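You operate a simulated robot arm through the tools that you are given. There is no shell and no other tool. Be economical: measure what you need, move in short steps, check, and stop when the job is done.

You run a simulated two-armed robot. Do the job below in one go: nothing can be reset, and whatever is moved stays where it is left.

TASK
Pick up the big glue pot from the top of the valve bench with one hand, pass it to the other hand and put it on the top of the low bench. Set down upright: big glue pot.

It is judged by the outcome, as a careful person would: the job done as asked, and still so three seconds after it is handed in. It fails if anything else is knocked over, pushed out of place, dropped, spilled or broken.

THE ROBOT
Two 7-joint arms with two-finger parallel grippers on one trunk, on a base that drives. Base frame: it is fixed to the floor where the robot stands at the start and does not move with it; the origin is under the middle of the robot, x ahead of it, y to its left, z up. Readings come in mm, rad, newtons and seconds.
The left shoulder is at the start at [70, 130, 1187], the right one opposite. With the tool pointing down near the work surface each hand reaches from about 100 to 500 mm from the robot's upright axis, wherever it stands, measured 20 degrees to its own side. Places, roughly: top of the low bench [-1500, 3300, 600]. Payload 1.57 kg a hand.
The TCP of each hand is the grasp point between the finger pads, 30 mm short of the fingertips. In the tool frame z runs along the fingers and y along their closing line. Largest opening 80 mm; finger width 17, thickness 12; the body of the gripper, 40 by 82 mm, starts 80 mm behind the TCP.
Orientation is told as [roll, pitch, yaw] about the base's x, y, z axes, in that order, counted from this pose: with the fingers straight down and closing along the base's y, the tool's x points along the base's -x, its y along +y and its z along -z.

THE INTERFACE
- The arms move only by the tool jog_arm. It takes "left_targets", "right_targets" or both (then of equal length, played together; a hand with none holds still); each is a list of rows, each a list of 7 numbers: the gripper command, from -1 (fully open) to 1 (shut), values between in proportion, then the shift along the tool's x, y, z in units of 25 mm (1.0 is 25 mm), then the turn, a rotation vector about the tool's x, y, z in units of 4 degrees (1.0 is 4 degrees). In form: [[claw, x, y, z, wx, wy, wz], ...]. A call has 1 to 8 rows; each row shifts and turns the commanded pose from where the row before left it, along the tool's axes as they then stand. A call with a number of a shift or a turn outside -1 to 1 is refused whole. Each row takes 0.2 s and may step no farther than 50 mm and 0.15 rad from the row before; otherwise, or with a gripper value out of range, the whole call is refused. A pose out of reach is approached as far as the arm can. The call stops where the force on the tool passes 40 N (or 10 N more than at its start, if that is more) or the arm is blocked; 0.2 s more then pass. The fingers move at their own pace (about 108 mm/s each) and stop on an object; they squeeze with about 23 N. The grip force told is the motor's: it shows also when the fingers shut on nothing. Time passes only in rows, and 0.2 s behind the last, so rows that do not move let the fingers close. The reply holds the time, the measured pose of the TCP, the force on the tool along the base axes, the opening and the grip force, in the units named above and with some noise, with the torque about the TCP (base axes, N m) and any sound that the robot's microphone picked up.
- Cameras (640 x 400 px; columns grow to the right, rows downward): "scene" is now at [124.5, 8.1, 1390.3]; the picture's right is [0.11, -0.99, -0.00], its down [-0.79, -0.09, -0.60] and it looks along [0.60, 0.07, -0.80] (base axes); focal length 271 px, centre (320, 200). "left" rides on the left gripper at [72, 7, -122] in its tool frame; the picture's right is [-0.09, 1.00, 0.00], its down [-0.84, -0.08, -0.54] and it looks along [-0.54, -0.05, 0.84] (tool axes); focal length 238 px, centre (320, 200). "right" rides on the right gripper at [72, -7, -122] in its tool frame; the picture's right is [0.09, 1.00, 0.00], its down [-0.84, 0.08, -0.54] and it looks along [-0.54, 0.05, 0.84] (tool axes); focal length 238 px, centre (320, 200). There is no depth. A picture from a camera that has moved, and an enlarged one, comes with that camera's place and axes in the base frame and with its lens.
- snapshot(camera): a new picture of that camera. No time passes.
- slide_trunk(by): slides the trunk up (or, below 0, down) by that many mm; the arms and the scene camera ride with it, the base frame stays. It gives what a move gives, with no picture.
- steer(legs): drives the robot by 1 to 6 legs, each [ahead, left, turn to the left] in mm, mm and rad, along the robot's own axes; the way and the turn of a leg run together, so that a leg with both is an arc; at most 1500 mm and 3.142 rad a leg. The arms and the cameras ride along, it lands a little off, and it stops where it bumps. It gives what a move gives.
- head_to(pan, tilt): turns the head with the scene camera to pan (to the left, within 1.501 rad either way) and tilt (down, from -0.506 to 1.204), counted from straight ahead of the robot. It gives what a move gives.
- enlarge(camera, box): a new picture of the part [left, top, right, bottom] of that camera's present view, enlarged. No time passes.
- hand_in(): hands the job in; it is judged then, once.

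Go step by step. Nothing tells you exact positions but the pictures and the camera data: compare them with the known pose of the tool, close in by small moves and look again before you grip or let go. The budget is 120 turns and 100 pictures, counting those below and the enlarged ones. Unless the task says otherwise, let go and move clear before handing in, and close with one line.

The tools are called after "Call:" by a JSON object that holds its "op" and its "data". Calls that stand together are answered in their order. jog_arm: Moves the arms, as the interface text tells. Its arguments: {"type":"object","properties":{"left_targets":{"type":"array"},"right_targets":{"type":"array"}},"required":[]} The other tools are called the same way: slide_trunk (by) slides the trunk up or down; steer (legs) drives the base; head_to (pan, tilt) turns the head that bears the scene camera; snapshot (camera) takes a picture; enlarge (camera, box) takes an enlarged picture of a part of a camera's view; hand_in () hands the job in.

At the start:

```text
time: 0.0
left_tcp_pos: [360.1, 249.8, 1086.8]
left_orientation: [0.0, 0.0, 0.0]
left_wrist_force: [0.1, -0.2, 0.1]
left_moment: [-0.01, -0.01, -0.01]
left_gripper_width: 80.2
left_grasp_force: 0.1
right_tcp_pos: [266.2, -81.3, 1018.1]
right_orientation: [0.0, 0.001, -0.001]
right_wrist_force: [-0.6, 0.2, 0.5]
right_moment: [0.01, 0.0, -0.01]
right_gripper_width: 79.7
right_grasp_force: 0.0
trunk travel left (down, up): [-825.0, 115.0]
robot x, y, heading: [-0.6, 1.3, -0.003]
head pan, tilt: [0.113, 0.923]
```

scene: 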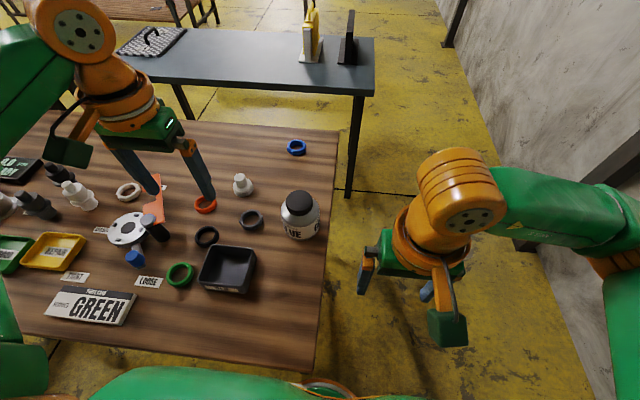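
right: 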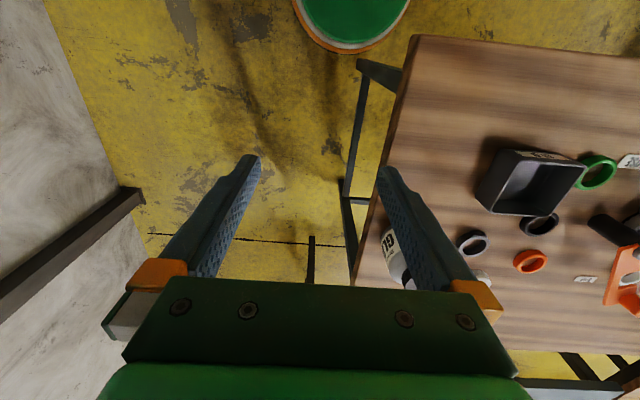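
left: 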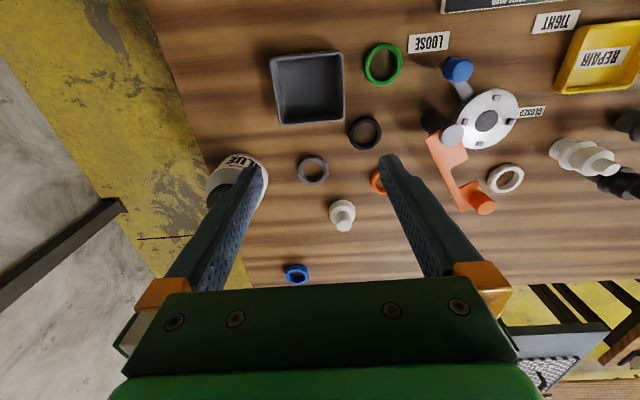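

The glue pot stands at the right edge of the near bench, around [450, 95, 800]. I'll look closer at it and around the room before moving.

Call:
{"op": "enlarge", "data": {"camera": "scene", "box": [220, 150, 380, 250]}}

Call:
{"op": "enlarge", "data": {"camera": "left", "box": [160, 120, 320, 220]}}

Call:
{"op": "head_to", "data": {"pan": 1.4, "tilt": 0.35}}

Call:
{"op": "snapshot", "data": {"camera": "scene"}}

```text
4.00 times, centred on (300, 200) of scene
camera zoom: at [124.5, 8.1, 1390.3], right [0.11, -0.99, 0.0], down [-0.79, -0.09, -0.6], along [0.6, 0.07, -0.8], focal length 1083 px, centre (400, 200)
```

zoom: 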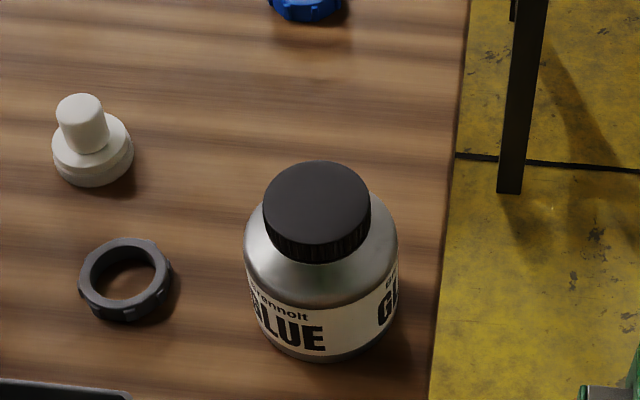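

```text
4.00 times, centred on (240, 170) of left
camera zoom: at [287.3, 255.7, 1208.2], right [0.09, 1.0, 0.0], down [0.84, -0.08, 0.54], along [0.54, -0.05, -0.84], focal length 953 px, centre (640, 320)
```

zoom: 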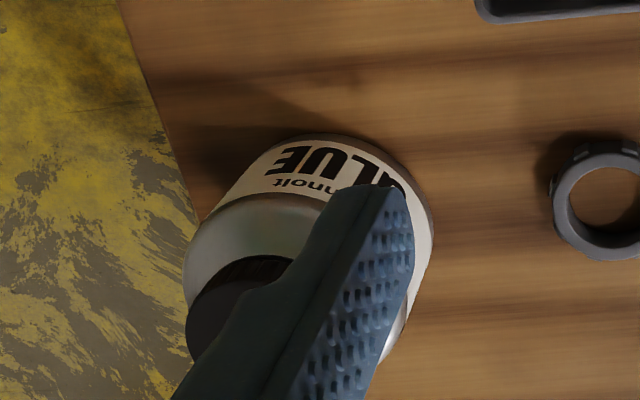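

```text
time: 1.5
left_tcp_pos: [360.8, 250.9, 1085.1]
left_orientation: [0.001, 0.001, 0.0]
left_wrist_force: [0.4, -0.2, 0.6]
left_moment: [0.01, 0.0, 0.01]
left_gripper_width: 80.2
left_grasp_force: 0.1
right_tcp_pos: [264.9, -82.4, 1018.0]
right_orientation: [0.002, -0.001, 0.0]
right_wrist_force: [-0.2, 0.3, 0.2]
right_moment: [-0.03, 0.03, 0.02]
right_gripper_width: 80.0
right_grasp_force: 0.1
trunk travel left (down, up): [-825.0, 115.0]
robot x, y, heading: [-2.7, -3.5, -0.0]
head pan, tilt: [1.4, 0.351]
```

```text
94 pictures are left
camera scene: at [66.8, 91.5, 1439.6], right [0.99, -0.17, 0.0], down [-0.06, -0.34, -0.94], along [0.16, 0.93, -0.34], focal length 271 px, centre (320, 200)
```

scene: 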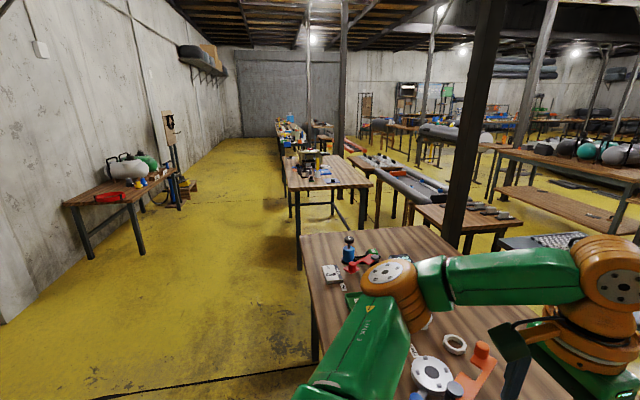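

The pot is about 90 mm wide in the body, so too wide to grip there, and has a cap about 58 mm wide at z≈900. My plan is that the right hand grips the cap horizontally from the free right side, then the left hand takes it from above and sets it down. I'll start by moving the right hand forward and turning it.

Call:
{"op": "jog_arm", "data": {"right_targets": [[-1, -1, 0, 0, 0, 0, 0], [-1, -1, 0, 0, 0, 0, 0], [-1, -1, 0, 0, 0, 0, 0], [-1, -1, 0, 0, 0, 0, 0], [-1, 0, 0, 0, -1, 1, 1], [-1, 0, 0, 0, -1, 1, 1], [-1, 0, 0, 0, -1, 1, 1], [-1, 0, 0, 0, -1, 1, 1]]}}

Call:
{"op": "jog_arm", "data": {"right_targets": [[-1, 0, 0, 0, -1, 1, 1], [-1, 0, 0, 0, -1, 1, 1], [-1, 0, 0, 0, -1, 1, 1], [-1, 0, 0, 0, -1, 1, 1], [-1, 0, 0, 0, -1, 1, 1], [-1, 0, 0, 0, -1, 1, 1], [-1, 0, 0, 0, -1, 1, 1]]}}

```text
time: 3.3
left_tcp_pos: [360.2, 250.0, 1087.4]
left_orientation: [0.0, 0.0, -0.001]
left_wrist_force: [-0.1, 0.1, -0.3]
left_moment: [0.0, 0.01, 0.0]
left_gripper_width: 79.9
left_grasp_force: 0.0
right_tcp_pos: [365.6, -82.1, 1017.3]
right_orientation: [0.246, 0.314, -0.247]
right_wrist_force: [0.6, -0.4, -0.6]
right_moment: [-0.01, -0.02, -0.01]
right_gripper_width: 80.3
right_grasp_force: 0.1
trunk travel left (down, up): [-825.0, 115.0]
robot x, y, heading: [-3.4, -0.2, 0.006]
head pan, tilt: [1.4, 0.351]
```

```text
time: 4.9
left_tcp_pos: [360.4, 251.1, 1086.4]
left_orientation: [0.0, 0.001, -0.001]
left_wrist_force: [0.2, -0.8, 0.1]
left_moment: [0.0, 0.0, 0.02]
left_gripper_width: 79.9
left_grasp_force: 0.0
right_tcp_pos: [364.5, -82.2, 1017.7]
right_orientation: [0.558, 0.955, -0.561]
right_wrist_force: [1.3, 0.5, -0.2]
right_moment: [0.0, 0.0, -0.01]
right_gripper_width: 79.9
right_grasp_force: 0.2
trunk travel left (down, up): [-825.0, 115.0]
robot x, y, heading: [-1.4, 1.0, 0.001]
head pan, tilt: [1.4, 0.351]
```

The arm follows the turn well, so I'll finish it and look.

Call:
{"op": "jog_arm", "data": {"right_targets": [[-1, 0, 0, 0, -1, 1, 1], [-1, 0, 0, 0, -1, 1, 1], [-1, 0, 0, 0, -1, 1, 1], [-1, 0, 0, 0, -1, 1, 1], [-1, 0, 0, 0, -1, 1, 1], [-1, 0, 0, 0, -1, 1, 1], [-1, 0, 0, 0, -0.32, 0.32, 0.32]]}}

Call:
{"op": "head_to", "data": {"pan": 0.0, "tilt": 0.85}}

Call:
{"op": "snapshot", "data": {"camera": "scene"}}

Call:
{"op": "snapshot", "data": {"camera": "right"}}

```text
time: 6.5
left_tcp_pos: [360.7, 250.6, 1085.8]
left_orientation: [0.0, 0.0, 0.0]
left_wrist_force: [0.5, 0.6, -0.6]
left_moment: [-0.02, -0.02, 0.0]
left_gripper_width: 80.0
left_grasp_force: 0.0
right_tcp_pos: [365.3, -83.5, 1018.4]
right_orientation: [-1.711, 1.569, 3.0]
right_wrist_force: [-0.3, 0.5, -0.1]
right_moment: [0.01, 0.0, 0.0]
right_gripper_width: 80.0
right_grasp_force: 0.1
trunk travel left (down, up): [-825.0, 115.0]
robot x, y, heading: [4.1, 0.7, -0.0]
head pan, tilt: [1.4, 0.351]
```

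```text
time: 8.0
left_tcp_pos: [358.7, 249.9, 1087.3]
left_orientation: [0.001, -0.002, 0.001]
left_wrist_force: [-0.6, -0.4, -0.2]
left_moment: [-0.01, 0.02, 0.02]
left_gripper_width: 80.1
left_grasp_force: 0.0
right_tcp_pos: [366.2, -81.4, 1018.5]
right_orientation: [-0.765, 1.57, -2.336]
right_wrist_force: [0.6, 0.3, 0.3]
right_moment: [0.04, -0.01, 0.01]
right_gripper_width: 79.9
right_grasp_force: 0.0
trunk travel left (down, up): [-825.0, 115.0]
robot x, y, heading: [-1.9, -1.0, -0.002]
head pan, tilt: [0.0, 0.85]
```

```text
93 pictures are left
camera scene: at [129.0, -0.2, 1396.0], right [0.0, -1.0, 0.0], down [-0.75, 0.0, -0.66], along [0.66, 0.0, -0.75], focal length 271 px, centre (320, 200)
```

scene: 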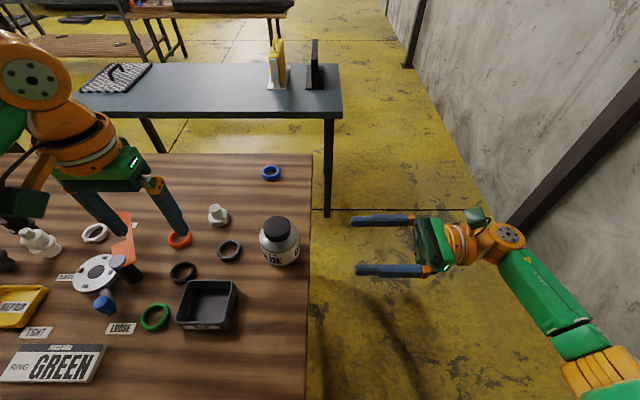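

```text
92 pictures are left
camera right: at [358.7, -203.5, 1089.3], right [1.0, 0.0, 0.09], down [0.08, -0.54, -0.84], along [0.05, 0.84, -0.54], focal length 238 px, centre (320, 200)
```

right: 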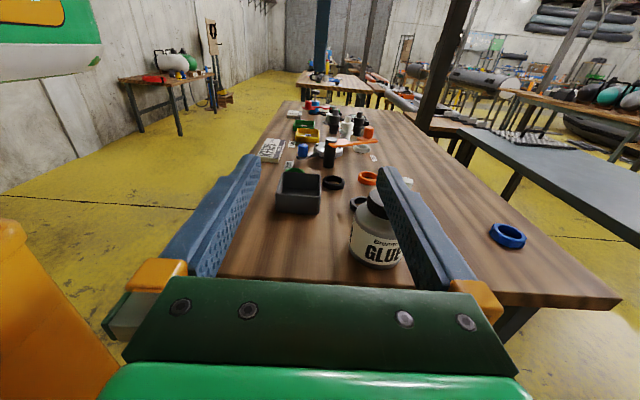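

The hand is now horizontal, pointing left, with its camera on top. I'll bring it toward the pot, staying off to the right, and measure from there.

Call:
{"op": "jog_arm", "data": {"right_targets": [[-1, -0.64, 0.84, 0.2, 0, 0, 0], [-1, -0.64, 0.84, 0.2, 0, 0, 0], [-1, -0.64, 0.84, 0.2, 0, 0, 0], [-1, -0.64, 0.84, 0.2, 0, 0, 0], [-1, -0.64, 0.84, 0.2, 0, 0, 0]]}}

Call:
{"op": "enlarge", "data": {"camera": "scene", "box": [220, 180, 380, 280]}}

Call:
{"op": "snapshot", "data": {"camera": "right"}}

```text
time: 9.2
left_tcp_pos: [360.1, 250.7, 1085.9]
left_orientation: [0.001, 0.0, 0.0]
left_wrist_force: [0.8, 0.1, 0.5]
left_moment: [0.0, 0.0, 0.0]
left_gripper_width: 79.8
left_grasp_force: 0.0
right_tcp_pos: [420.6, -60.3, 969.7]
right_orientation: [0.906, 1.572, -0.666]
right_wrist_force: [-0.7, 0.1, -0.3]
right_moment: [-0.02, 0.01, 0.01]
right_gripper_width: 80.1
right_grasp_force: 0.0
right hand out of reach, approached as far as the arm can: row 3, 4, 5
trunk travel left (down, up): [-825.0, 115.0]
robot x, y, heading: [-2.4, -0.8, -0.003]
head pan, tilt: [0.0, 0.85]
```

```text
4.00 times, centred on (300, 230) of scene
camera zoom: at [129.2, -0.1, 1395.9], right [0.0, -1.0, 0.0], down [-0.75, 0.0, -0.66], along [0.66, 0.0, -0.75], focal length 1083 px, centre (400, 80)
```

zoom: 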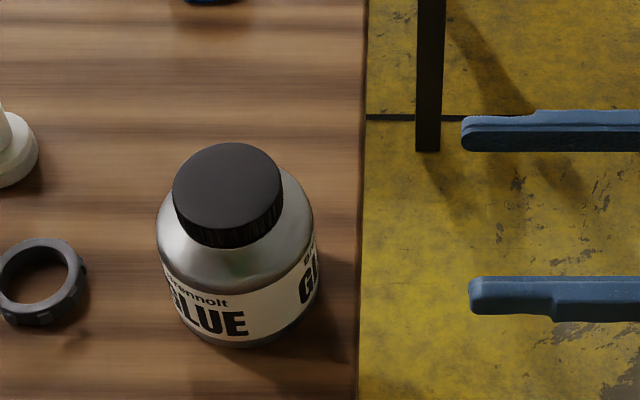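

```text
90 pictures are left
camera right: at [414.2, -181.3, 1041.5], right [1.0, 0.0, 0.09], down [0.08, -0.54, -0.84], along [0.05, 0.84, -0.54], focal length 238 px, centre (320, 200)
```

right: 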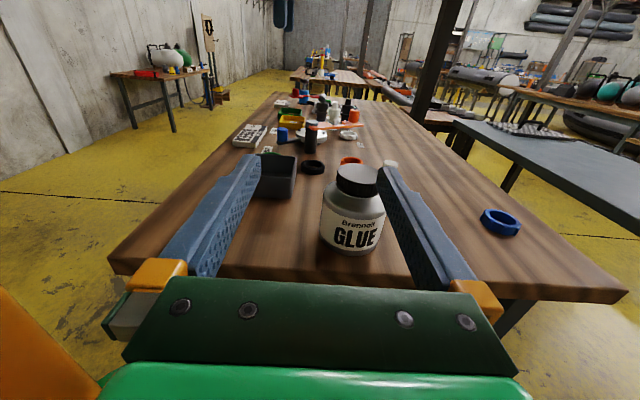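

The pot is out of reach with the hand pointing straight left. I'll swing the hand to point diagonally forward and left, which brings the wrist closer, and lower the trunk a little.

Call:
{"op": "jog_arm", "data": {"right_targets": [[-1, 0, -0.5, 0, -1, 0, 0], [-1, 0, 0, 0, -1, 0, 0], [-1, 0, 0, 0, -1, 0, 0], [-1, 0, 0, 0, -1, 0, 0], [-1, 0, 0, 0, -1, 0, 0], [-1, 0, 0, 0, -1, 0, 0], [-1, 0, 0, 0, -1, 0, 0], [-1, 0, 0, 0, -1, 0, 0]]}}

Call:
{"op": "jog_arm", "data": {"right_targets": [[-1, 0, 0, 0, -1, 0, 0], [-1, 0, 0, 0, -1, 0, 0], [-1, 0, 0, 0, -1, 0, 0], [-1, 0, 0, 0, -0.25, 0, 0]]}}

Call:
{"op": "slide_trunk", "data": {"by": -60}}

Call:
{"op": "snapshot", "data": {"camera": "right"}}

Call:
{"op": "snapshot", "data": {"camera": "scene"}}

```text
time: 11.0
left_tcp_pos: [359.1, 250.9, 1086.3]
left_orientation: [0.0, -0.001, -0.001]
left_wrist_force: [-0.2, 0.5, -0.4]
left_moment: [0.01, -0.01, 0.01]
left_gripper_width: 79.8
left_grasp_force: 0.0
right_tcp_pos: [419.0, -60.1, 967.2]
right_orientation: [0.225, 1.57, -1.904]
right_wrist_force: [-0.4, -0.3, -0.9]
right_moment: [0.03, -0.03, 0.03]
right_gripper_width: 79.6
right_grasp_force: 0.0
right hand out of reach, approached as far as the arm can: row 1
trunk travel left (down, up): [-825.0, 115.0]
robot x, y, heading: [0.5, 3.2, 0.003]
head pan, tilt: [0.0, 0.85]
```

```text
time: 12.0
left_tcp_pos: [360.0, 250.8, 1086.9]
left_orientation: [0.0, 0.001, 0.001]
left_wrist_force: [-0.2, -1.1, 0.2]
left_moment: [-0.01, 0.02, -0.01]
left_gripper_width: 80.0
left_grasp_force: 0.0
right_tcp_pos: [419.1, -60.0, 966.1]
right_orientation: [-0.957, 1.569, 2.97]
right_wrist_force: [0.2, 0.7, 0.2]
right_moment: [0.01, 0.03, -0.02]
right_gripper_width: 80.1
right_grasp_force: 0.0
trunk travel left (down, up): [-825.0, 115.0]
robot x, y, heading: [-1.2, 1.1, 0.001]
head pan, tilt: [0.0, 0.85]
```

```text
time: 13.0
left_tcp_pos: [358.8, 251.4, 1027.2]
left_orientation: [-0.001, 0.0, 0.0]
left_wrist_force: [-1.1, -0.9, -0.5]
left_moment: [-0.01, -0.01, -0.02]
left_gripper_width: 80.1
left_grasp_force: 0.1
right_tcp_pos: [417.8, -60.6, 905.4]
right_orientation: [-0.175, 1.572, -2.533]
right_wrist_force: [-0.6, -0.4, -0.9]
right_moment: [0.0, 0.0, -0.02]
right_gripper_width: 79.9
right_grasp_force: 0.1
trunk travel left (down, up): [-765.0, 175.0]
robot x, y, heading: [1.8, -0.2, 0.005]
head pan, tilt: [0.0, 0.85]
```

```text
89 pictures are left
camera right: at [327.3, -141.4, 978.1], right [0.7, -0.7, 0.09], down [-0.33, -0.44, -0.84], along [0.63, 0.56, -0.54], focal length 238 px, centre (320, 200)
```

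right: 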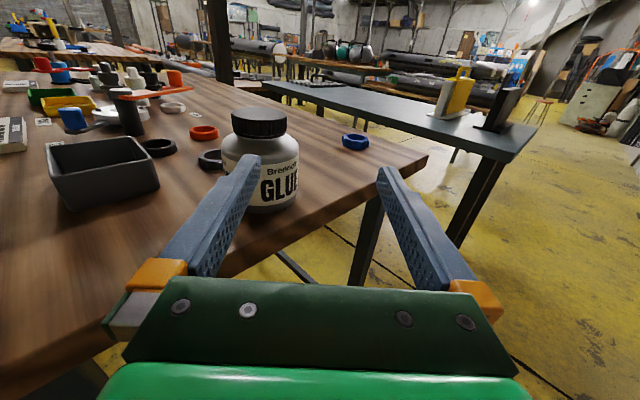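

```text
88 pictures are left
camera scene: at [128.8, -0.3, 1335.9], right [0.0, -1.0, 0.0], down [-0.75, 0.0, -0.66], along [0.66, 0.0, -0.75], focal length 271 px, centre (320, 200)
```

scene: 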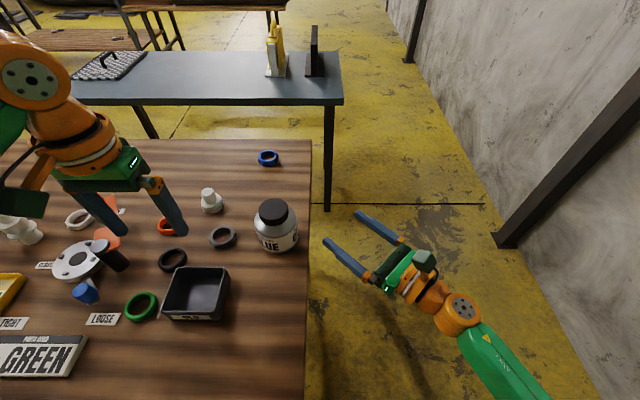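

The pot's cap top triangulates to about [476, 94, 911]. I'll zoom in to measure the cap's height.

Call:
{"op": "enlarge", "data": {"camera": "right", "box": [180, 90, 340, 190]}}

Call:
{"op": "enlarge", "data": {"camera": "scene", "box": [220, 180, 380, 280]}}

```text
4.00 times, centred on (260, 140) of right
camera zoom: at [327.3, -141.4, 978.1], right [0.7, -0.7, 0.09], down [-0.33, -0.44, -0.84], along [0.63, 0.56, -0.54], focal length 953 px, centre (560, 440)
```

zoom: 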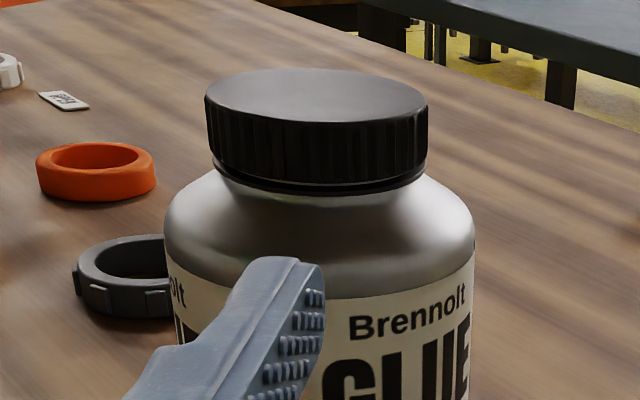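

```text
4.00 times, centred on (300, 230) of scene
camera zoom: at [128.8, -0.3, 1335.9], right [0.0, -1.0, 0.0], down [-0.75, 0.0, -0.66], along [0.66, 0.0, -0.75], focal length 1083 px, centre (400, 80)
```

zoom: 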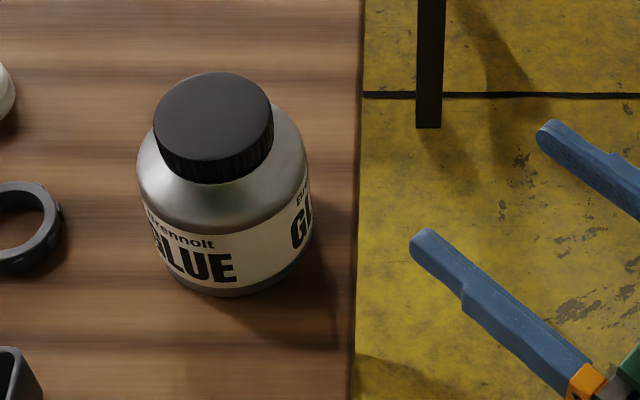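

The cap is centred at [477.5, 94.8], with its side from about z=892 to 909.5. I'll align sideways first and then advance part way.

Call:
{"op": "jog_arm", "data": {"right_targets": [[-1, -0.04, -0.907, 0, 0, 0, 0], [-1, -0.04, -0.907, 0, 0, 0, 0], [-1, -0.04, -0.907, 0, 0, 0, 0], [-1, 0, 0, 0.9, 0, 0, 0], [-1, 0, 0, 0.9, 0, 0, 0], [-1, 0, 0, 0.2, 0, 0, 0]]}}

Call:
{"op": "snapshot", "data": {"camera": "right"}}

Call:
{"op": "enlarge", "data": {"camera": "scene", "box": [200, 160, 400, 285]}}

```text
time: 14.4
left_tcp_pos: [358.7, 249.8, 1026.8]
left_orientation: [-0.001, -0.002, 0.001]
left_wrist_force: [-0.6, 0.8, 1.1]
left_moment: [0.0, -0.01, -0.04]
left_gripper_width: 80.2
left_grasp_force: 0.1
right_tcp_pos: [404.2, 23.2, 903.9]
right_orientation: [-0.235, 1.571, -2.591]
right_wrist_force: [-1.0, 0.6, 0.0]
right_moment: [-0.01, -0.01, 0.02]
right_gripper_width: 80.0
right_grasp_force: 0.0
trunk travel left (down, up): [-765.0, 175.0]
robot x, y, heading: [-0.8, -2.4, -0.002]
head pan, tilt: [0.0, 0.85]
```

```text
85 pictures are left
camera right: at [313.8, -57.8, 975.1], right [0.7, -0.7, 0.09], down [-0.33, -0.44, -0.84], along [0.63, 0.56, -0.54], focal length 238 px, centre (320, 200)
```

right: 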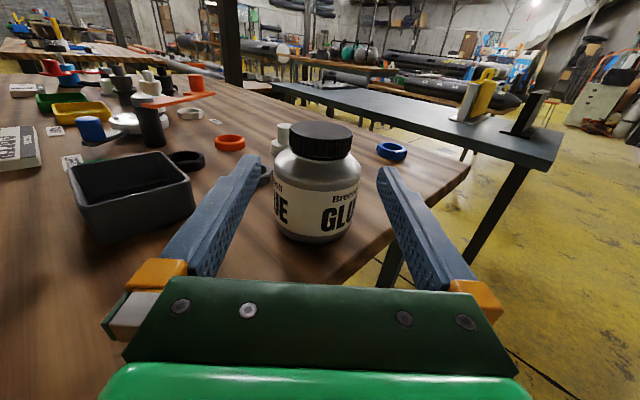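

```text
3.20 times, centred on (300, 222) of scene
camera zoom: at [128.6, -0.3, 1336.0], right [0.0, -1.0, 0.0], down [-0.75, 0.0, -0.66], along [0.66, 0.0, -0.75], focal length 866 px, centre (384, 128)
```

zoom: 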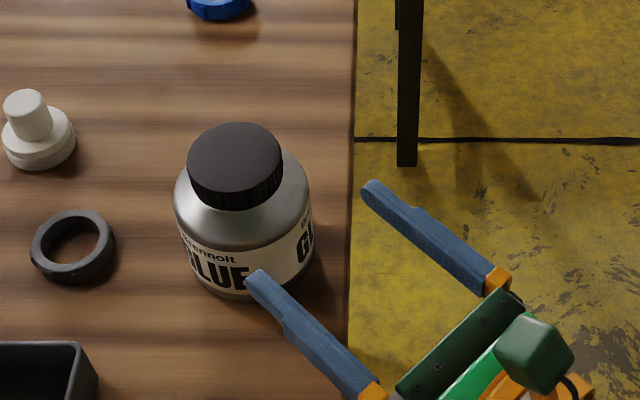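

The lateral alignment is within about 1 mm, and 102 mm remain along the fingers. I'll advance most of the way and check.

Call:
{"op": "jog_arm", "data": {"right_targets": [[-1, -0.02, 0.02, 0.8, 0, 0, 0], [-1, -0.02, 0.02, 0.8, 0, 0, 0], [-1, 0, 0, 0.8, 0, 0, 0], [-1, 0, 0, 0.8, 0, 0, 0], [-1, 0, 0, 0.8, 0, 0, 0]]}}

Call:
{"op": "enlarge", "data": {"camera": "right", "box": [160, 100, 480, 300]}}

Call:
{"op": "enlarge", "data": {"camera": "scene", "box": [200, 160, 400, 285]}}

```text
time: 15.6
left_tcp_pos: [359.5, 251.6, 1026.9]
left_orientation: [-0.001, 0.0, -0.001]
left_wrist_force: [0.5, 0.0, -0.1]
left_moment: [0.02, 0.04, 0.02]
left_gripper_width: 80.0
left_grasp_force: 0.1
right_tcp_pos: [477.8, 93.5, 903.1]
right_orientation: [0.118, 1.569, -2.24]
right_wrist_force: [-0.3, 0.5, 0.1]
right_moment: [0.02, -0.01, 0.0]
right_gripper_width: 80.1
right_grasp_force: 0.1
trunk travel left (down, up): [-765.0, 175.0]
robot x, y, heading: [-1.2, 1.0, 0.002]
head pan, tilt: [0.0, 0.85]
```

```text
2.00 times, centred on (320, 200) of right
camera zoom: at [387.3, 12.9, 974.3], right [0.7, -0.7, 0.09], down [-0.33, -0.44, -0.84], along [0.63, 0.56, -0.54], focal length 477 px, centre (320, 200)
```

zoom: 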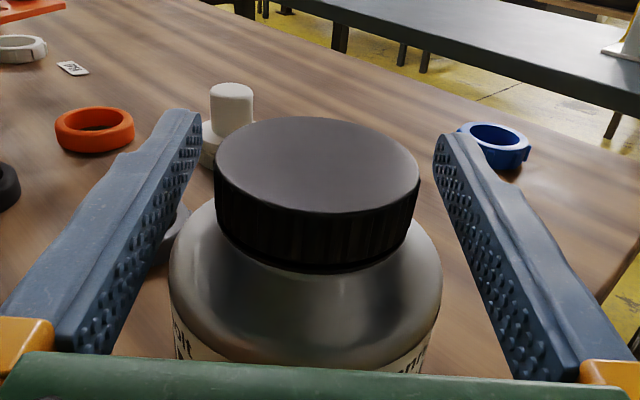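

```text
3.20 times, centred on (300, 222) of scene
camera zoom: at [129.4, 0.7, 1335.9], right [0.0, -1.0, 0.0], down [-0.75, 0.0, -0.66], along [0.66, 0.0, -0.75], focal length 866 px, centre (384, 128)
```

zoom: 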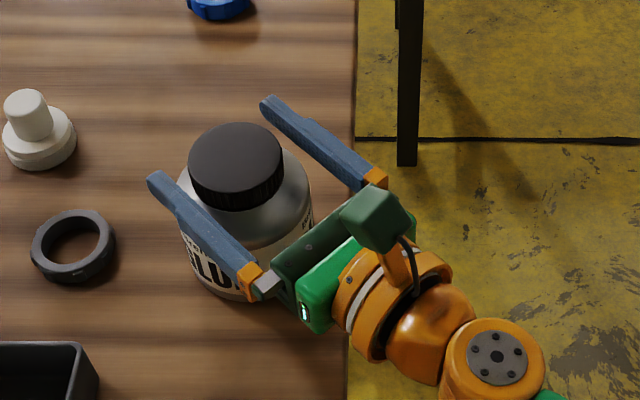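

The fingers straddle the cap evenly, so I'll close.

Call:
{"op": "jog_arm", "data": {"right_targets": [[1, 0, 0, 0, 0, 0, 0], [1, 0, 0, 0, 0, 0, 0], [1, 0, 0, 0, 0, 0, 0], [1, 0, 0, 0, 0, 0, 0]]}}

Call:
{"op": "enlarge", "data": {"camera": "right", "box": [160, 100, 480, 300]}}

```text
time: 16.6
left_tcp_pos: [359.4, 250.0, 1026.3]
left_orientation: [-0.001, 0.0, 0.0]
left_wrist_force: [0.5, -0.2, 0.3]
left_moment: [-0.01, -0.02, 0.01]
left_gripper_width: 79.8
left_grasp_force: 0.1
right_tcp_pos: [477.6, 92.2, 902.5]
right_orientation: [0.509, 1.571, -1.849]
right_wrist_force: [1.5, 0.4, 0.5]
right_moment: [-0.11, -0.15, 0.06]
right_gripper_width: 58.4
right_grasp_force: 22.8
trunk travel left (down, up): [-765.0, 175.0]
robot x, y, heading: [-1.9, -0.4, -0.001]
head pan, tilt: [0.0, 0.85]
```

```text
2.00 times, centred on (320, 200) of right
camera zoom: at [386.7, 12.3, 974.5], right [0.7, -0.7, 0.09], down [-0.33, -0.44, -0.84], along [0.63, 0.56, -0.54], focal length 477 px, centre (320, 200)
```

zoom: 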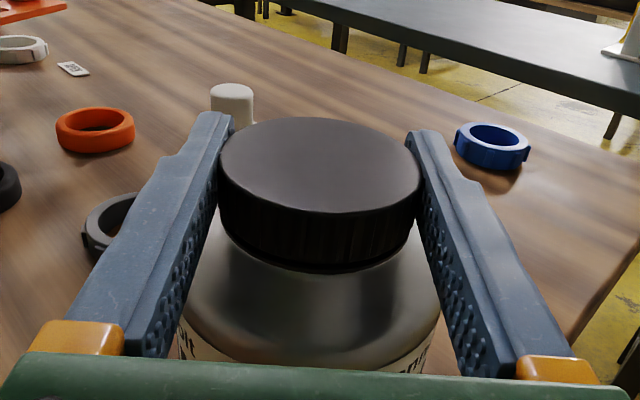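

It's gripped at 58.4 mm with 22.8 N. I'll lift slowly and watch the weight.

Call:
{"op": "jog_arm", "data": {"right_targets": [[1, 0.2, 0, 0, 0, 0, 0], [1, 0.3, 0, 0, 0, 0, 0], [1, 0.5, 0, 0, 0, 0, 0], [1, 0.5, 0, 0, 0, 0, 0], [1, 0.5, 0, 0, 0, 0, 0], [1, 0, 0, 0, 0, 0, 0]]}}

Call:
{"op": "snapshot", "data": {"camera": "scene"}}

Call:
{"op": "snapshot", "data": {"camera": "right"}}

```text
time: 18.0
left_tcp_pos: [360.2, 250.8, 1027.6]
left_orientation: [0.0, 0.0, 0.002]
left_wrist_force: [0.1, 0.0, 0.3]
left_moment: [0.01, 0.01, 0.04]
left_gripper_width: 79.8
left_grasp_force: 0.1
right_tcp_pos: [476.7, 92.9, 951.9]
right_orientation: [-0.557, 1.569, -2.914]
right_wrist_force: [0.0, -0.4, 0.4]
right_moment: [0.02, 0.01, 0.01]
right_gripper_width: 0.0
right_grasp_force: 21.4
trunk travel left (down, up): [-765.0, 175.0]
robot x, y, heading: [1.3, -1.7, 0.001]
head pan, tilt: [0.0, 0.85]
```

```text
80 pictures are left
camera scene: at [129.1, -0.3, 1335.9], right [0.0, -1.0, 0.0], down [-0.75, 0.0, -0.66], along [0.66, 0.0, -0.75], focal length 271 px, centre (320, 200)
```

scene: 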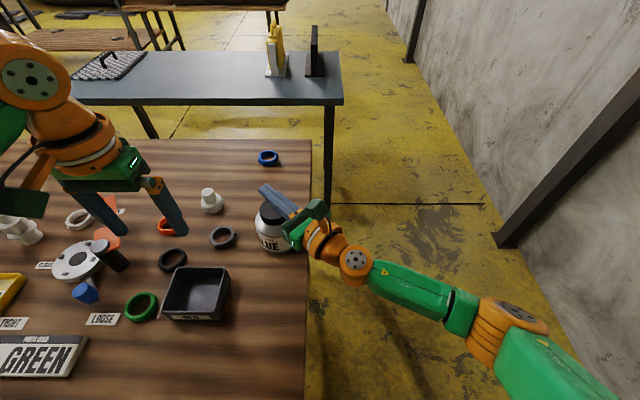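

```text
79 pictures are left
camera right: at [386.6, 12.6, 1023.0], right [0.7, -0.7, 0.09], down [-0.33, -0.44, -0.84], along [0.63, 0.56, -0.54], focal length 238 px, centre (320, 200)
```

right: 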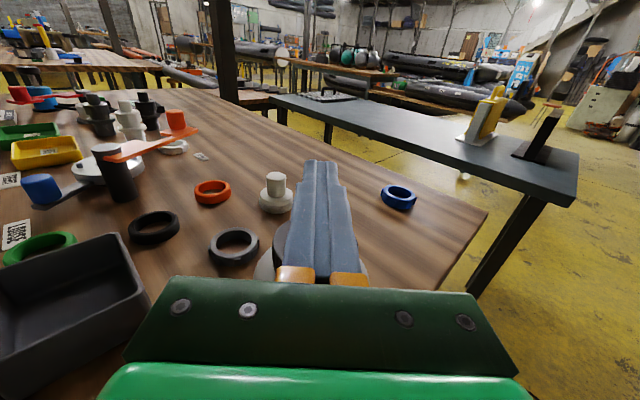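

The grip slipped off when lifting and the fingers shut above the pot, which still stands. I'll back off upward, then inspect the pot before retrying.

Call:
{"op": "jog_arm", "data": {"right_targets": [[1, 0.8, 0, 0, 0, 0, 0], [-1, 0, 0, -1, 0, 0, 0], [-1, 0, 0, -1, 0, 0, 0], [-1, 0, 0, -1, 0, 0, 0], [-1, 0, 0, -1, 0, 0, 0]]}}

Call:
{"op": "enlarge", "data": {"camera": "right", "box": [200, 120, 440, 270]}}

Call:
{"op": "enlarge", "data": {"camera": "scene", "box": [220, 180, 380, 280]}}

```text
time: 19.2
left_tcp_pos: [358.7, 249.4, 1028.2]
left_orientation: [0.001, 0.001, 0.002]
left_wrist_force: [0.0, 0.8, -0.2]
left_moment: [-0.01, 0.01, 0.01]
left_gripper_width: 79.9
left_grasp_force: 0.1
right_tcp_pos: [403.8, 20.9, 972.0]
right_orientation: [-2.264, 1.571, 1.659]
right_wrist_force: [0.4, -0.2, -0.1]
right_moment: [-0.07, -0.03, -0.01]
right_gripper_width: 79.9
right_grasp_force: 0.1
trunk travel left (down, up): [-765.0, 175.0]
robot x, y, heading: [-5.0, -2.4, 0.002]
head pan, tilt: [0.0, 0.85]
```

```text
2.67 times, centred on (320, 195) of right
camera zoom: at [313.5, -59.5, 1043.6], right [0.7, -0.7, 0.09], down [-0.33, -0.44, -0.84], along [0.63, 0.56, -0.54], focal length 636 px, centre (320, 213)
```

zoom: 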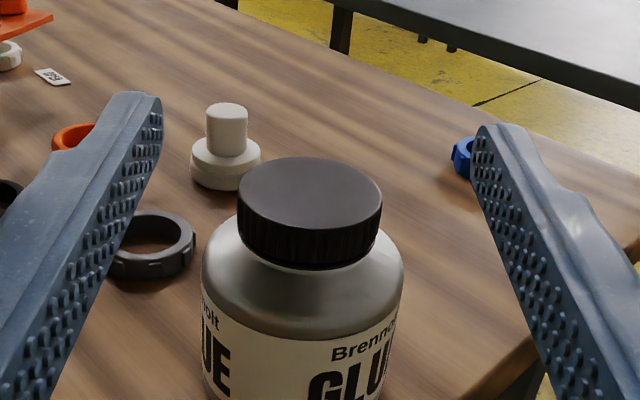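

```text
4.00 times, centred on (300, 230) of scene
camera zoom: at [128.0, -1.2, 1336.0], right [0.0, -1.0, 0.0], down [-0.75, 0.0, -0.66], along [0.66, 0.0, -0.75], focal length 1083 px, centre (400, 80)
```

zoom: 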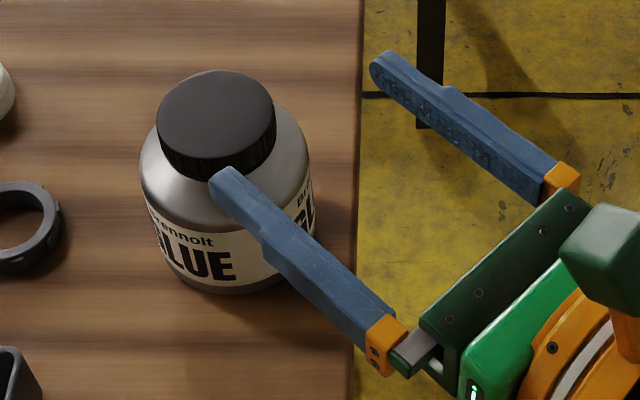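

The pot stands unmoved and upright. The cap band is z≈894–912, so the height was right and the grip simply slid. I'll retry, this time lifting only a couple of millimetres while reading the load.

Call:
{"op": "jog_arm", "data": {"right_targets": [[-1, -0.93, 0, 0, 0, 0, 0], [-1, -0.93, 0, 0, 0, 0, 0], [-1, -0.95, 0, 0, 0, 0, 0], [-1, 0, 0.03, 0.9, 0, 0, 0], [-1, 0, 0.03, 0.9, 0, 0, 0], [-1, 0, 0, 0.9, 0, 0, 0], [-1, 0, 0, 0.9, 0, 0, 0], [-1, 0, 0, 0.5, 0, 0, 0]]}}

Call:
{"op": "jog_arm", "data": {"right_targets": [[1, 0, 0, 0, 0, 0, 0], [1, 0, 0, 0, 0, 0, 0], [1, 0, 0, 0, 0, 0, 0], [1, 0, 0, 0, 0, 0, 0]]}}

Call:
{"op": "jog_arm", "data": {"right_targets": [[1, 0.04, 0, 0, 0, 0, 0], [1, 0.04, 0, 0, 0, 0, 0], [1, 0, 0, 0, 0, 0, 0]]}}

Call:
{"op": "enlarge", "data": {"camera": "right", "box": [200, 120, 440, 270]}}

```text
time: 21.0
left_tcp_pos: [359.8, 250.3, 1027.4]
left_orientation: [0.001, 0.0, 0.001]
left_wrist_force: [0.2, 0.1, 0.4]
left_moment: [0.01, -0.04, -0.03]
left_gripper_width: 79.9
left_grasp_force: 0.1
right_tcp_pos: [479.9, 94.7, 900.9]
right_orientation: [-0.221, 1.569, -2.578]
right_wrist_force: [0.2, -0.2, -0.3]
right_moment: [0.03, -0.01, 0.05]
right_gripper_width: 80.0
right_grasp_force: 0.0
trunk travel left (down, up): [-765.0, 175.0]
robot x, y, heading: [2.2, -0.8, 0.004]
head pan, tilt: [0.0, 0.85]
```

```text
time: 22.0
left_tcp_pos: [359.2, 250.0, 1026.8]
left_orientation: [-0.001, -0.001, 0.0]
left_wrist_force: [-0.2, -0.3, -1.0]
left_moment: [-0.02, -0.05, 0.04]
left_gripper_width: 80.0
left_grasp_force: 0.2
right_tcp_pos: [480.6, 94.3, 901.8]
right_orientation: [-0.11, 1.569, -2.465]
right_wrist_force: [0.4, 0.0, 0.7]
right_moment: [-0.06, -0.04, -0.05]
right_gripper_width: 57.7
right_grasp_force: 22.8
trunk travel left (down, up): [-765.0, 175.0]
robot x, y, heading: [-3.6, 2.7, 0.0]
head pan, tilt: [0.0, 0.85]
```

```text
time: 22.8
left_tcp_pos: [361.3, 249.5, 1026.0]
left_orientation: [0.0, 0.002, 0.0]
left_wrist_force: [-0.7, 0.4, -0.6]
left_moment: [0.0, 0.01, 0.03]
left_gripper_width: 80.0
left_grasp_force: 0.0
right_tcp_pos: [481.1, 94.6, 902.7]
right_orientation: [-0.452, 1.568, -2.81]
right_wrist_force: [-0.5, 0.3, 0.4]
right_moment: [0.0, -0.01, 0.06]
right_gripper_width: 57.9
right_grasp_force: 23.4
trunk travel left (down, up): [-765.0, 175.0]
robot x, y, heading: [3.7, -2.4, -0.002]
head pan, tilt: [0.0, 0.85]
```

```text
2.67 times, centred on (320, 195) of right
camera zoom: at [390.1, 13.1, 974.8], right [0.7, -0.7, 0.09], down [-0.33, -0.44, -0.84], along [0.63, 0.56, -0.54], focal length 636 px, centre (320, 213)
```

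zoom: 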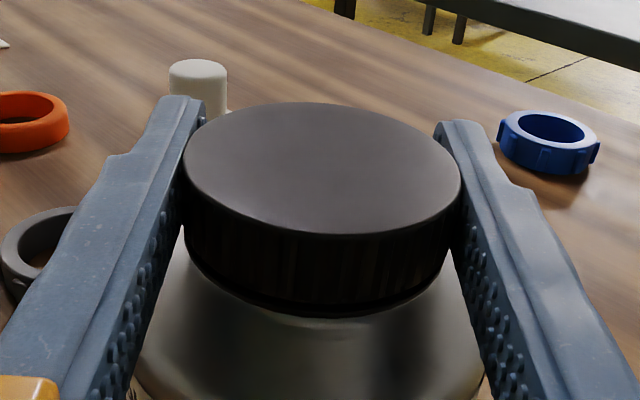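

The reading shows no load yet. I'll raise it in further 2 mm steps and read each one.

Call:
{"op": "jog_arm", "data": {"right_targets": [[1, 0.08, 0, 0, 0, 0, 0]]}}

Call:
{"op": "jog_arm", "data": {"right_targets": [[1, 0.08, 0, 0, 0, 0, 0]]}}

Call:
{"op": "jog_arm", "data": {"right_targets": [[1, 0.08, 0, 0, 0, 0, 0]]}}

Call:
{"op": "enlarge", "data": {"camera": "right", "box": [200, 120, 440, 270]}}

Call:
{"op": "enlarge", "data": {"camera": "scene", "box": [220, 180, 380, 280]}}

```text
time: 23.2
left_tcp_pos: [360.2, 250.2, 1025.8]
left_orientation: [-0.001, 0.002, 0.0]
left_wrist_force: [-0.3, 0.5, 1.2]
left_moment: [0.03, -0.01, 0.0]
left_gripper_width: 80.0
left_grasp_force: 0.1
right_tcp_pos: [482.1, 93.8, 905.5]
right_orientation: [-0.113, 1.57, -2.471]
right_wrist_force: [0.0, 0.0, -3.3]
right_moment: [0.01, 0.0, 0.04]
right_gripper_width: 57.8
right_grasp_force: 22.7
trunk travel left (down, up): [-765.0, 175.0]
robot x, y, heading: [-1.4, 1.2, 0.002]
head pan, tilt: [0.0, 0.85]
```

```text
time: 23.6
left_tcp_pos: [361.1, 250.6, 1026.5]
left_orientation: [0.001, 0.003, 0.0]
left_wrist_force: [-0.2, 0.2, 0.5]
left_moment: [-0.02, -0.02, -0.01]
left_gripper_width: 80.1
left_grasp_force: 0.1
right_tcp_pos: [480.9, 93.1, 907.3]
right_orientation: [-0.311, 1.57, -2.666]
right_wrist_force: [-0.6, -0.6, -4.3]
right_moment: [-0.02, 0.02, -0.03]
right_gripper_width: 57.6
right_grasp_force: 23.5
trunk travel left (down, up): [-765.0, 175.0]
robot x, y, heading: [0.6, 0.4, 0.0]
head pan, tilt: [0.0, 0.85]
```

```text
time: 24.0
left_tcp_pos: [359.7, 249.5, 1025.8]
left_orientation: [0.0, 0.001, 0.0]
left_wrist_force: [-0.5, 0.1, 0.5]
left_moment: [0.02, -0.02, 0.01]
left_gripper_width: 79.8
left_grasp_force: 0.0
right_tcp_pos: [480.3, 92.9, 909.8]
right_orientation: [-0.558, 1.57, -2.915]
right_wrist_force: [0.0, -0.1, -4.1]
right_moment: [0.0, 0.04, -0.01]
right_gripper_width: 57.8
right_grasp_force: 22.7
trunk travel left (down, up): [-765.0, 175.0]
robot x, y, heading: [-1.9, -3.3, -0.003]
head pan, tilt: [0.0, 0.85]
```

```text
2.67 times, centred on (320, 195) of right
camera zoom: at [390.0, 12.7, 981.0], right [0.7, -0.7, 0.09], down [-0.33, -0.44, -0.84], along [0.63, 0.56, -0.54], focal length 636 px, centre (320, 213)
```

zoom: 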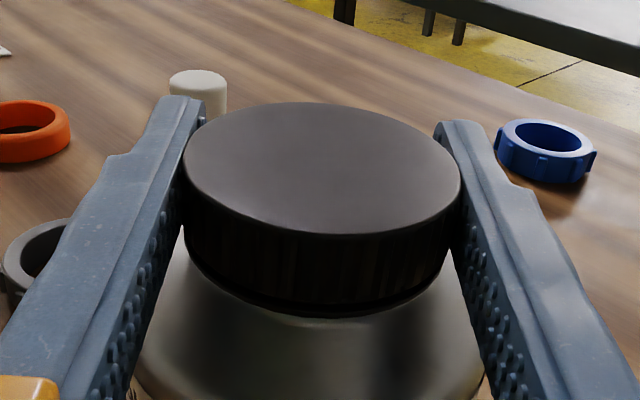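

```text
4.00 times, centred on (300, 230) of scene
camera zoom: at [130.0, 0.0, 1335.8], right [0.0, -1.0, 0.0], down [-0.75, 0.0, -0.66], along [0.66, 0.0, -0.75], focal length 1083 px, centre (400, 80)
```

zoom: 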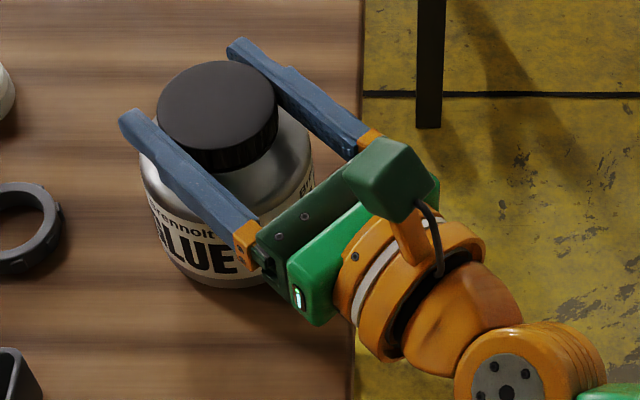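

The pot is now off the bench: it weighs about 4.2 N and its place in the fingers hasn't changed. I'll keep raising gently.

Call:
{"op": "jog_arm", "data": {"right_targets": [[1, 0.08, 0, 0, 0, 0, 0], [1, 0.1, 0, 0, 0, 0, 0], [1, 0.12, 0, 0, 0, 0, 0], [1, 0.12, 0, 0, 0, 0, 0], [1, 0.12, 0, 0, 0, 0, 0], [1, 0.12, 0, 0, 0, 0, 0], [1, 0.1, 0, 0, 0, 0, 0], [1, 0.06, 0, 0, 0, 0, 0]]}}

Call:
{"op": "enlarge", "data": {"camera": "right", "box": [200, 120, 440, 270]}}

```text
time: 25.8
left_tcp_pos: [360.0, 250.3, 1026.1]
left_orientation: [0.002, 0.002, -0.001]
left_wrist_force: [-0.6, 0.5, -0.4]
left_moment: [-0.03, -0.03, 0.01]
left_gripper_width: 80.1
left_grasp_force: 0.0
right_tcp_pos: [480.5, 92.5, 930.6]
right_orientation: [-0.41, 1.569, -2.766]
right_wrist_force: [-0.1, -0.2, -3.9]
right_moment: [-0.03, -0.03, 0.01]
right_gripper_width: 57.8
right_grasp_force: 23.1
trunk travel left (down, up): [-765.0, 175.0]
robot x, y, heading: [-2.2, 0.3, 0.001]
head pan, tilt: [0.0, 0.85]
```

```text
2.67 times, centred on (320, 195) of right
camera zoom: at [389.4, 13.1, 1001.7], right [0.7, -0.7, 0.09], down [-0.33, -0.44, -0.84], along [0.63, 0.56, -0.54], focal length 636 px, centre (320, 213)
```

zoom: 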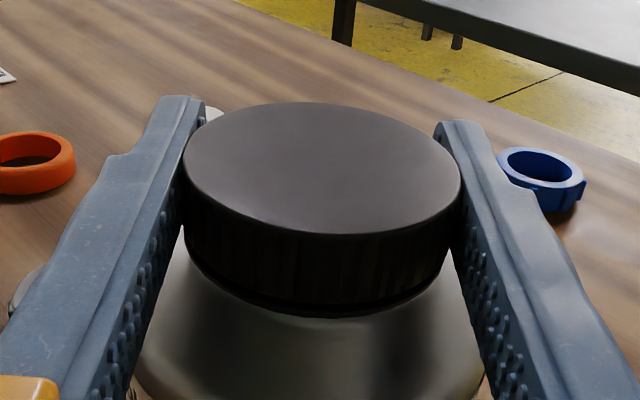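

The hold is steady. I'll draw the pot back toward the robot gently while turning the left hand by -45° and raising it.

Call:
{"op": "jog_arm", "data": {"right_targets": [[1, 0.05, -0.1, -0.1, 0, 0, 0], [1, 0.1, -0.2, -0.2, 0, 0, 0], [1, 0.1, -0.2, -0.2, 0, 0, 0], [1, 0.1, -0.2, -0.2, 0, 0, 0], [1, 0.1, -0.2, -0.2, 0, 0, 0], [1, 0.1, -0.2, -0.2, 0, 0, 0], [1, 0.1, -0.2, -0.2, 0, 0, 0], [1, 0.05, -0.1, -0.1, 0, 0, 0]], "left_targets": [[-1, 0, 0, -0.4, 0, 0, 1], [-1, 0, 0, -0.4, 0, 0, 1], [-1, 0, 0, -0.4, 0, 0, 1], [-1, 0, 0, -0.4, 0, 0, 1], [-1, 0, 0, 0, 0, 0, 1], [-1, 0, 0, 0, 0, 0, 1], [-1, 0, 0, 0, 0, 0, 1], [-1, 0, 0, 0, 0, 0, 1]]}}

Call:
{"op": "jog_arm", "data": {"left_targets": [[-1, 0, 0, 0, 0, 0, 1], [-1, 0, 0, 0, 0, 0, 1], [-1, 0, 0, 0, 0, 0, 1], [-1, 0, 0, 0, 0, 0, 0.25]]}}

Call:
{"op": "snapshot", "data": {"camera": "left"}}

Call:
{"op": "snapshot", "data": {"camera": "scene"}}

Call:
{"op": "snapshot", "data": {"camera": "right"}}

```text
time: 27.6
left_tcp_pos: [359.2, 250.4, 1066.9]
left_orientation: [-0.001, 0.0, -0.56]
left_wrist_force: [-0.3, -0.2, -0.3]
left_moment: [0.0, 0.01, 0.01]
left_gripper_width: 80.3
left_grasp_force: 0.0
right_tcp_pos: [430.5, 91.9, 945.7]
right_orientation: [-0.285, 1.57, -2.642]
right_wrist_force: [-0.9, -0.1, -4.0]
right_moment: [0.02, 0.0, -0.01]
right_gripper_width: 57.7
right_grasp_force: 23.1
trunk travel left (down, up): [-765.0, 175.0]
robot x, y, heading: [1.0, 1.3, 0.007]
head pan, tilt: [0.0, 0.85]
```

```text
time: 28.6
left_tcp_pos: [359.8, 250.3, 1067.2]
left_orientation: [-0.003, 0.0, -0.784]
left_wrist_force: [0.3, -0.4, 0.0]
left_moment: [0.0, 0.0, 0.01]
left_gripper_width: 79.9
left_grasp_force: 0.2
right_tcp_pos: [431.1, 92.8, 948.1]
right_orientation: [-0.426, 1.57, -2.781]
right_wrist_force: [0.5, -0.4, -3.2]
right_moment: [0.0, 0.0, 0.03]
right_gripper_width: 57.9
right_grasp_force: 23.0
trunk travel left (down, up): [-765.0, 175.0]
robot x, y, heading: [-0.9, -1.1, -0.005]
head pan, tilt: [0.0, 0.85]
```

```text
72 pictures are left
camera left: at [314.4, 305.2, 1188.0], right [0.77, 0.64, 0.0], down [0.54, -0.65, 0.54], along [0.34, -0.42, -0.84], focal length 238 px, centre (320, 200)
```

left: 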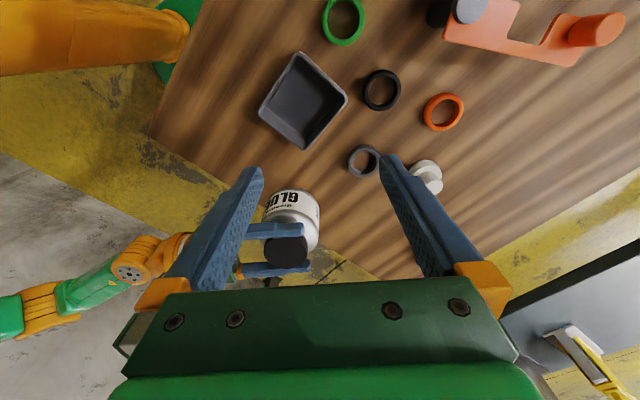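

```text
71 pictures are left
camera scene: at [129.9, 0.0, 1335.8], right [0.0, -1.0, 0.0], down [-0.75, 0.0, -0.66], along [0.66, 0.0, -0.75], focal length 271 px, centre (320, 200)
```

scene: 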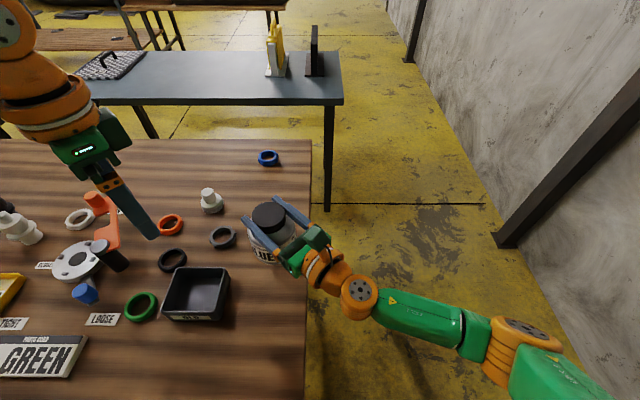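

```text
70 pictures are left
camera right: at [339.7, 12.6, 1018.4], right [0.7, -0.7, 0.09], down [-0.33, -0.44, -0.84], along [0.63, 0.56, -0.54], focal length 238 px, centre (320, 200)
```

right: 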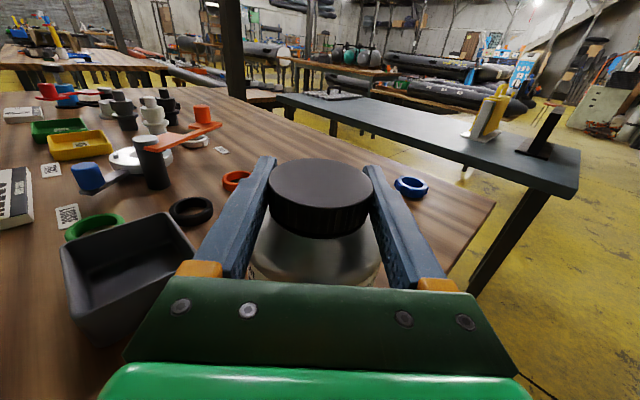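

The pot is held at about [429, 91] with its cap top at z≈957. I'll move the left hand above it at the current height.

Call:
{"op": "jog_arm", "data": {"left_targets": [[-1, -0.811, -0.32, 0, 0, 0, 0], [-1, -0.811, -0.32, 0, 0, 0, 0], [-1, -0.811, -0.32, 0, 0, 0, 0], [-1, -0.811, -0.32, 0, 0, 0, 0], [-1, -0.811, -0.32, 0, 0, 0, 0], [-1, -0.811, -0.32, 0, 0, 0, 0], [-1, -0.811, -0.32, 0, 0, 0, 0], [-1, -0.811, -0.32, 0, 0, 0, 0]]}}

Call:
{"op": "snapshot", "data": {"camera": "left"}}

Call:
{"op": "snapshot", "data": {"camera": "right"}}

Call:
{"op": "snapshot", "data": {"camera": "scene"}}

```text
time: 30.4
left_tcp_pos: [430.6, 88.6, 1065.5]
left_orientation: [0.0, 0.002, -0.785]
left_wrist_force: [0.6, -0.5, 0.7]
left_moment: [0.01, 0.01, 0.01]
left_gripper_width: 80.2
left_grasp_force: 0.0
right_tcp_pos: [430.8, 92.7, 945.8]
right_orientation: [-1.092, 1.569, 2.832]
right_wrist_force: [0.4, -0.6, -3.2]
right_moment: [0.05, 0.0, 0.02]
right_gripper_width: 57.6
right_grasp_force: 22.7
trunk travel left (down, up): [-765.0, 175.0]
robot x, y, heading: [-4.1, -1.1, -0.0]
head pan, tilt: [0.0, 0.85]
```

```text
69 pictures are left
camera left: at [384.3, 143.2, 1187.4], right [0.77, 0.64, 0.0], down [0.54, -0.65, 0.54], along [0.35, -0.42, -0.84], focal length 238 px, centre (320, 200)
```

left: 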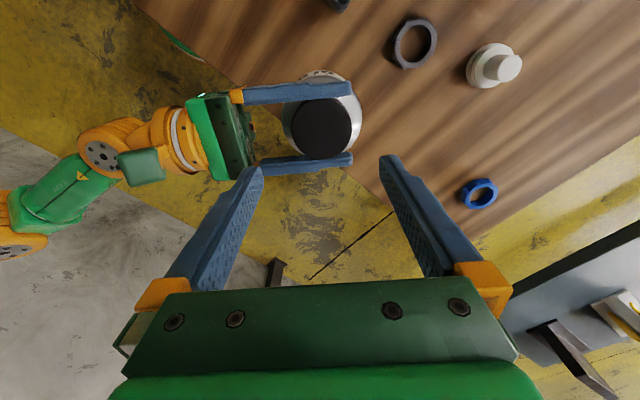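

```text
68 pictures are left
camera right: at [340.0, 11.5, 1018.3], right [0.7, -0.7, 0.09], down [-0.33, -0.44, -0.84], along [0.63, 0.56, -0.54], focal length 238 px, centre (320, 200)
```

right: 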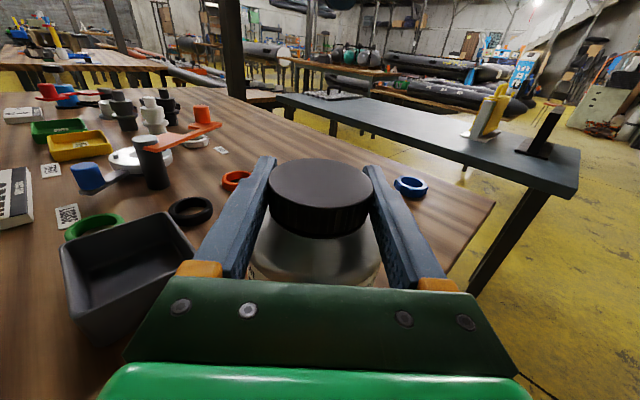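

```text
67 pictures are left
camera scene: at [130.3, -1.5, 1335.8], right [0.0, -1.0, 0.0], down [-0.75, 0.0, -0.66], along [0.66, 0.0, -0.75], focal length 271 px, centre (320, 200)
```

scene: 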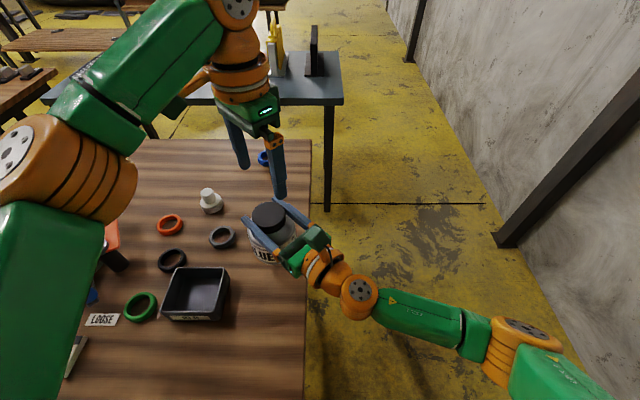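

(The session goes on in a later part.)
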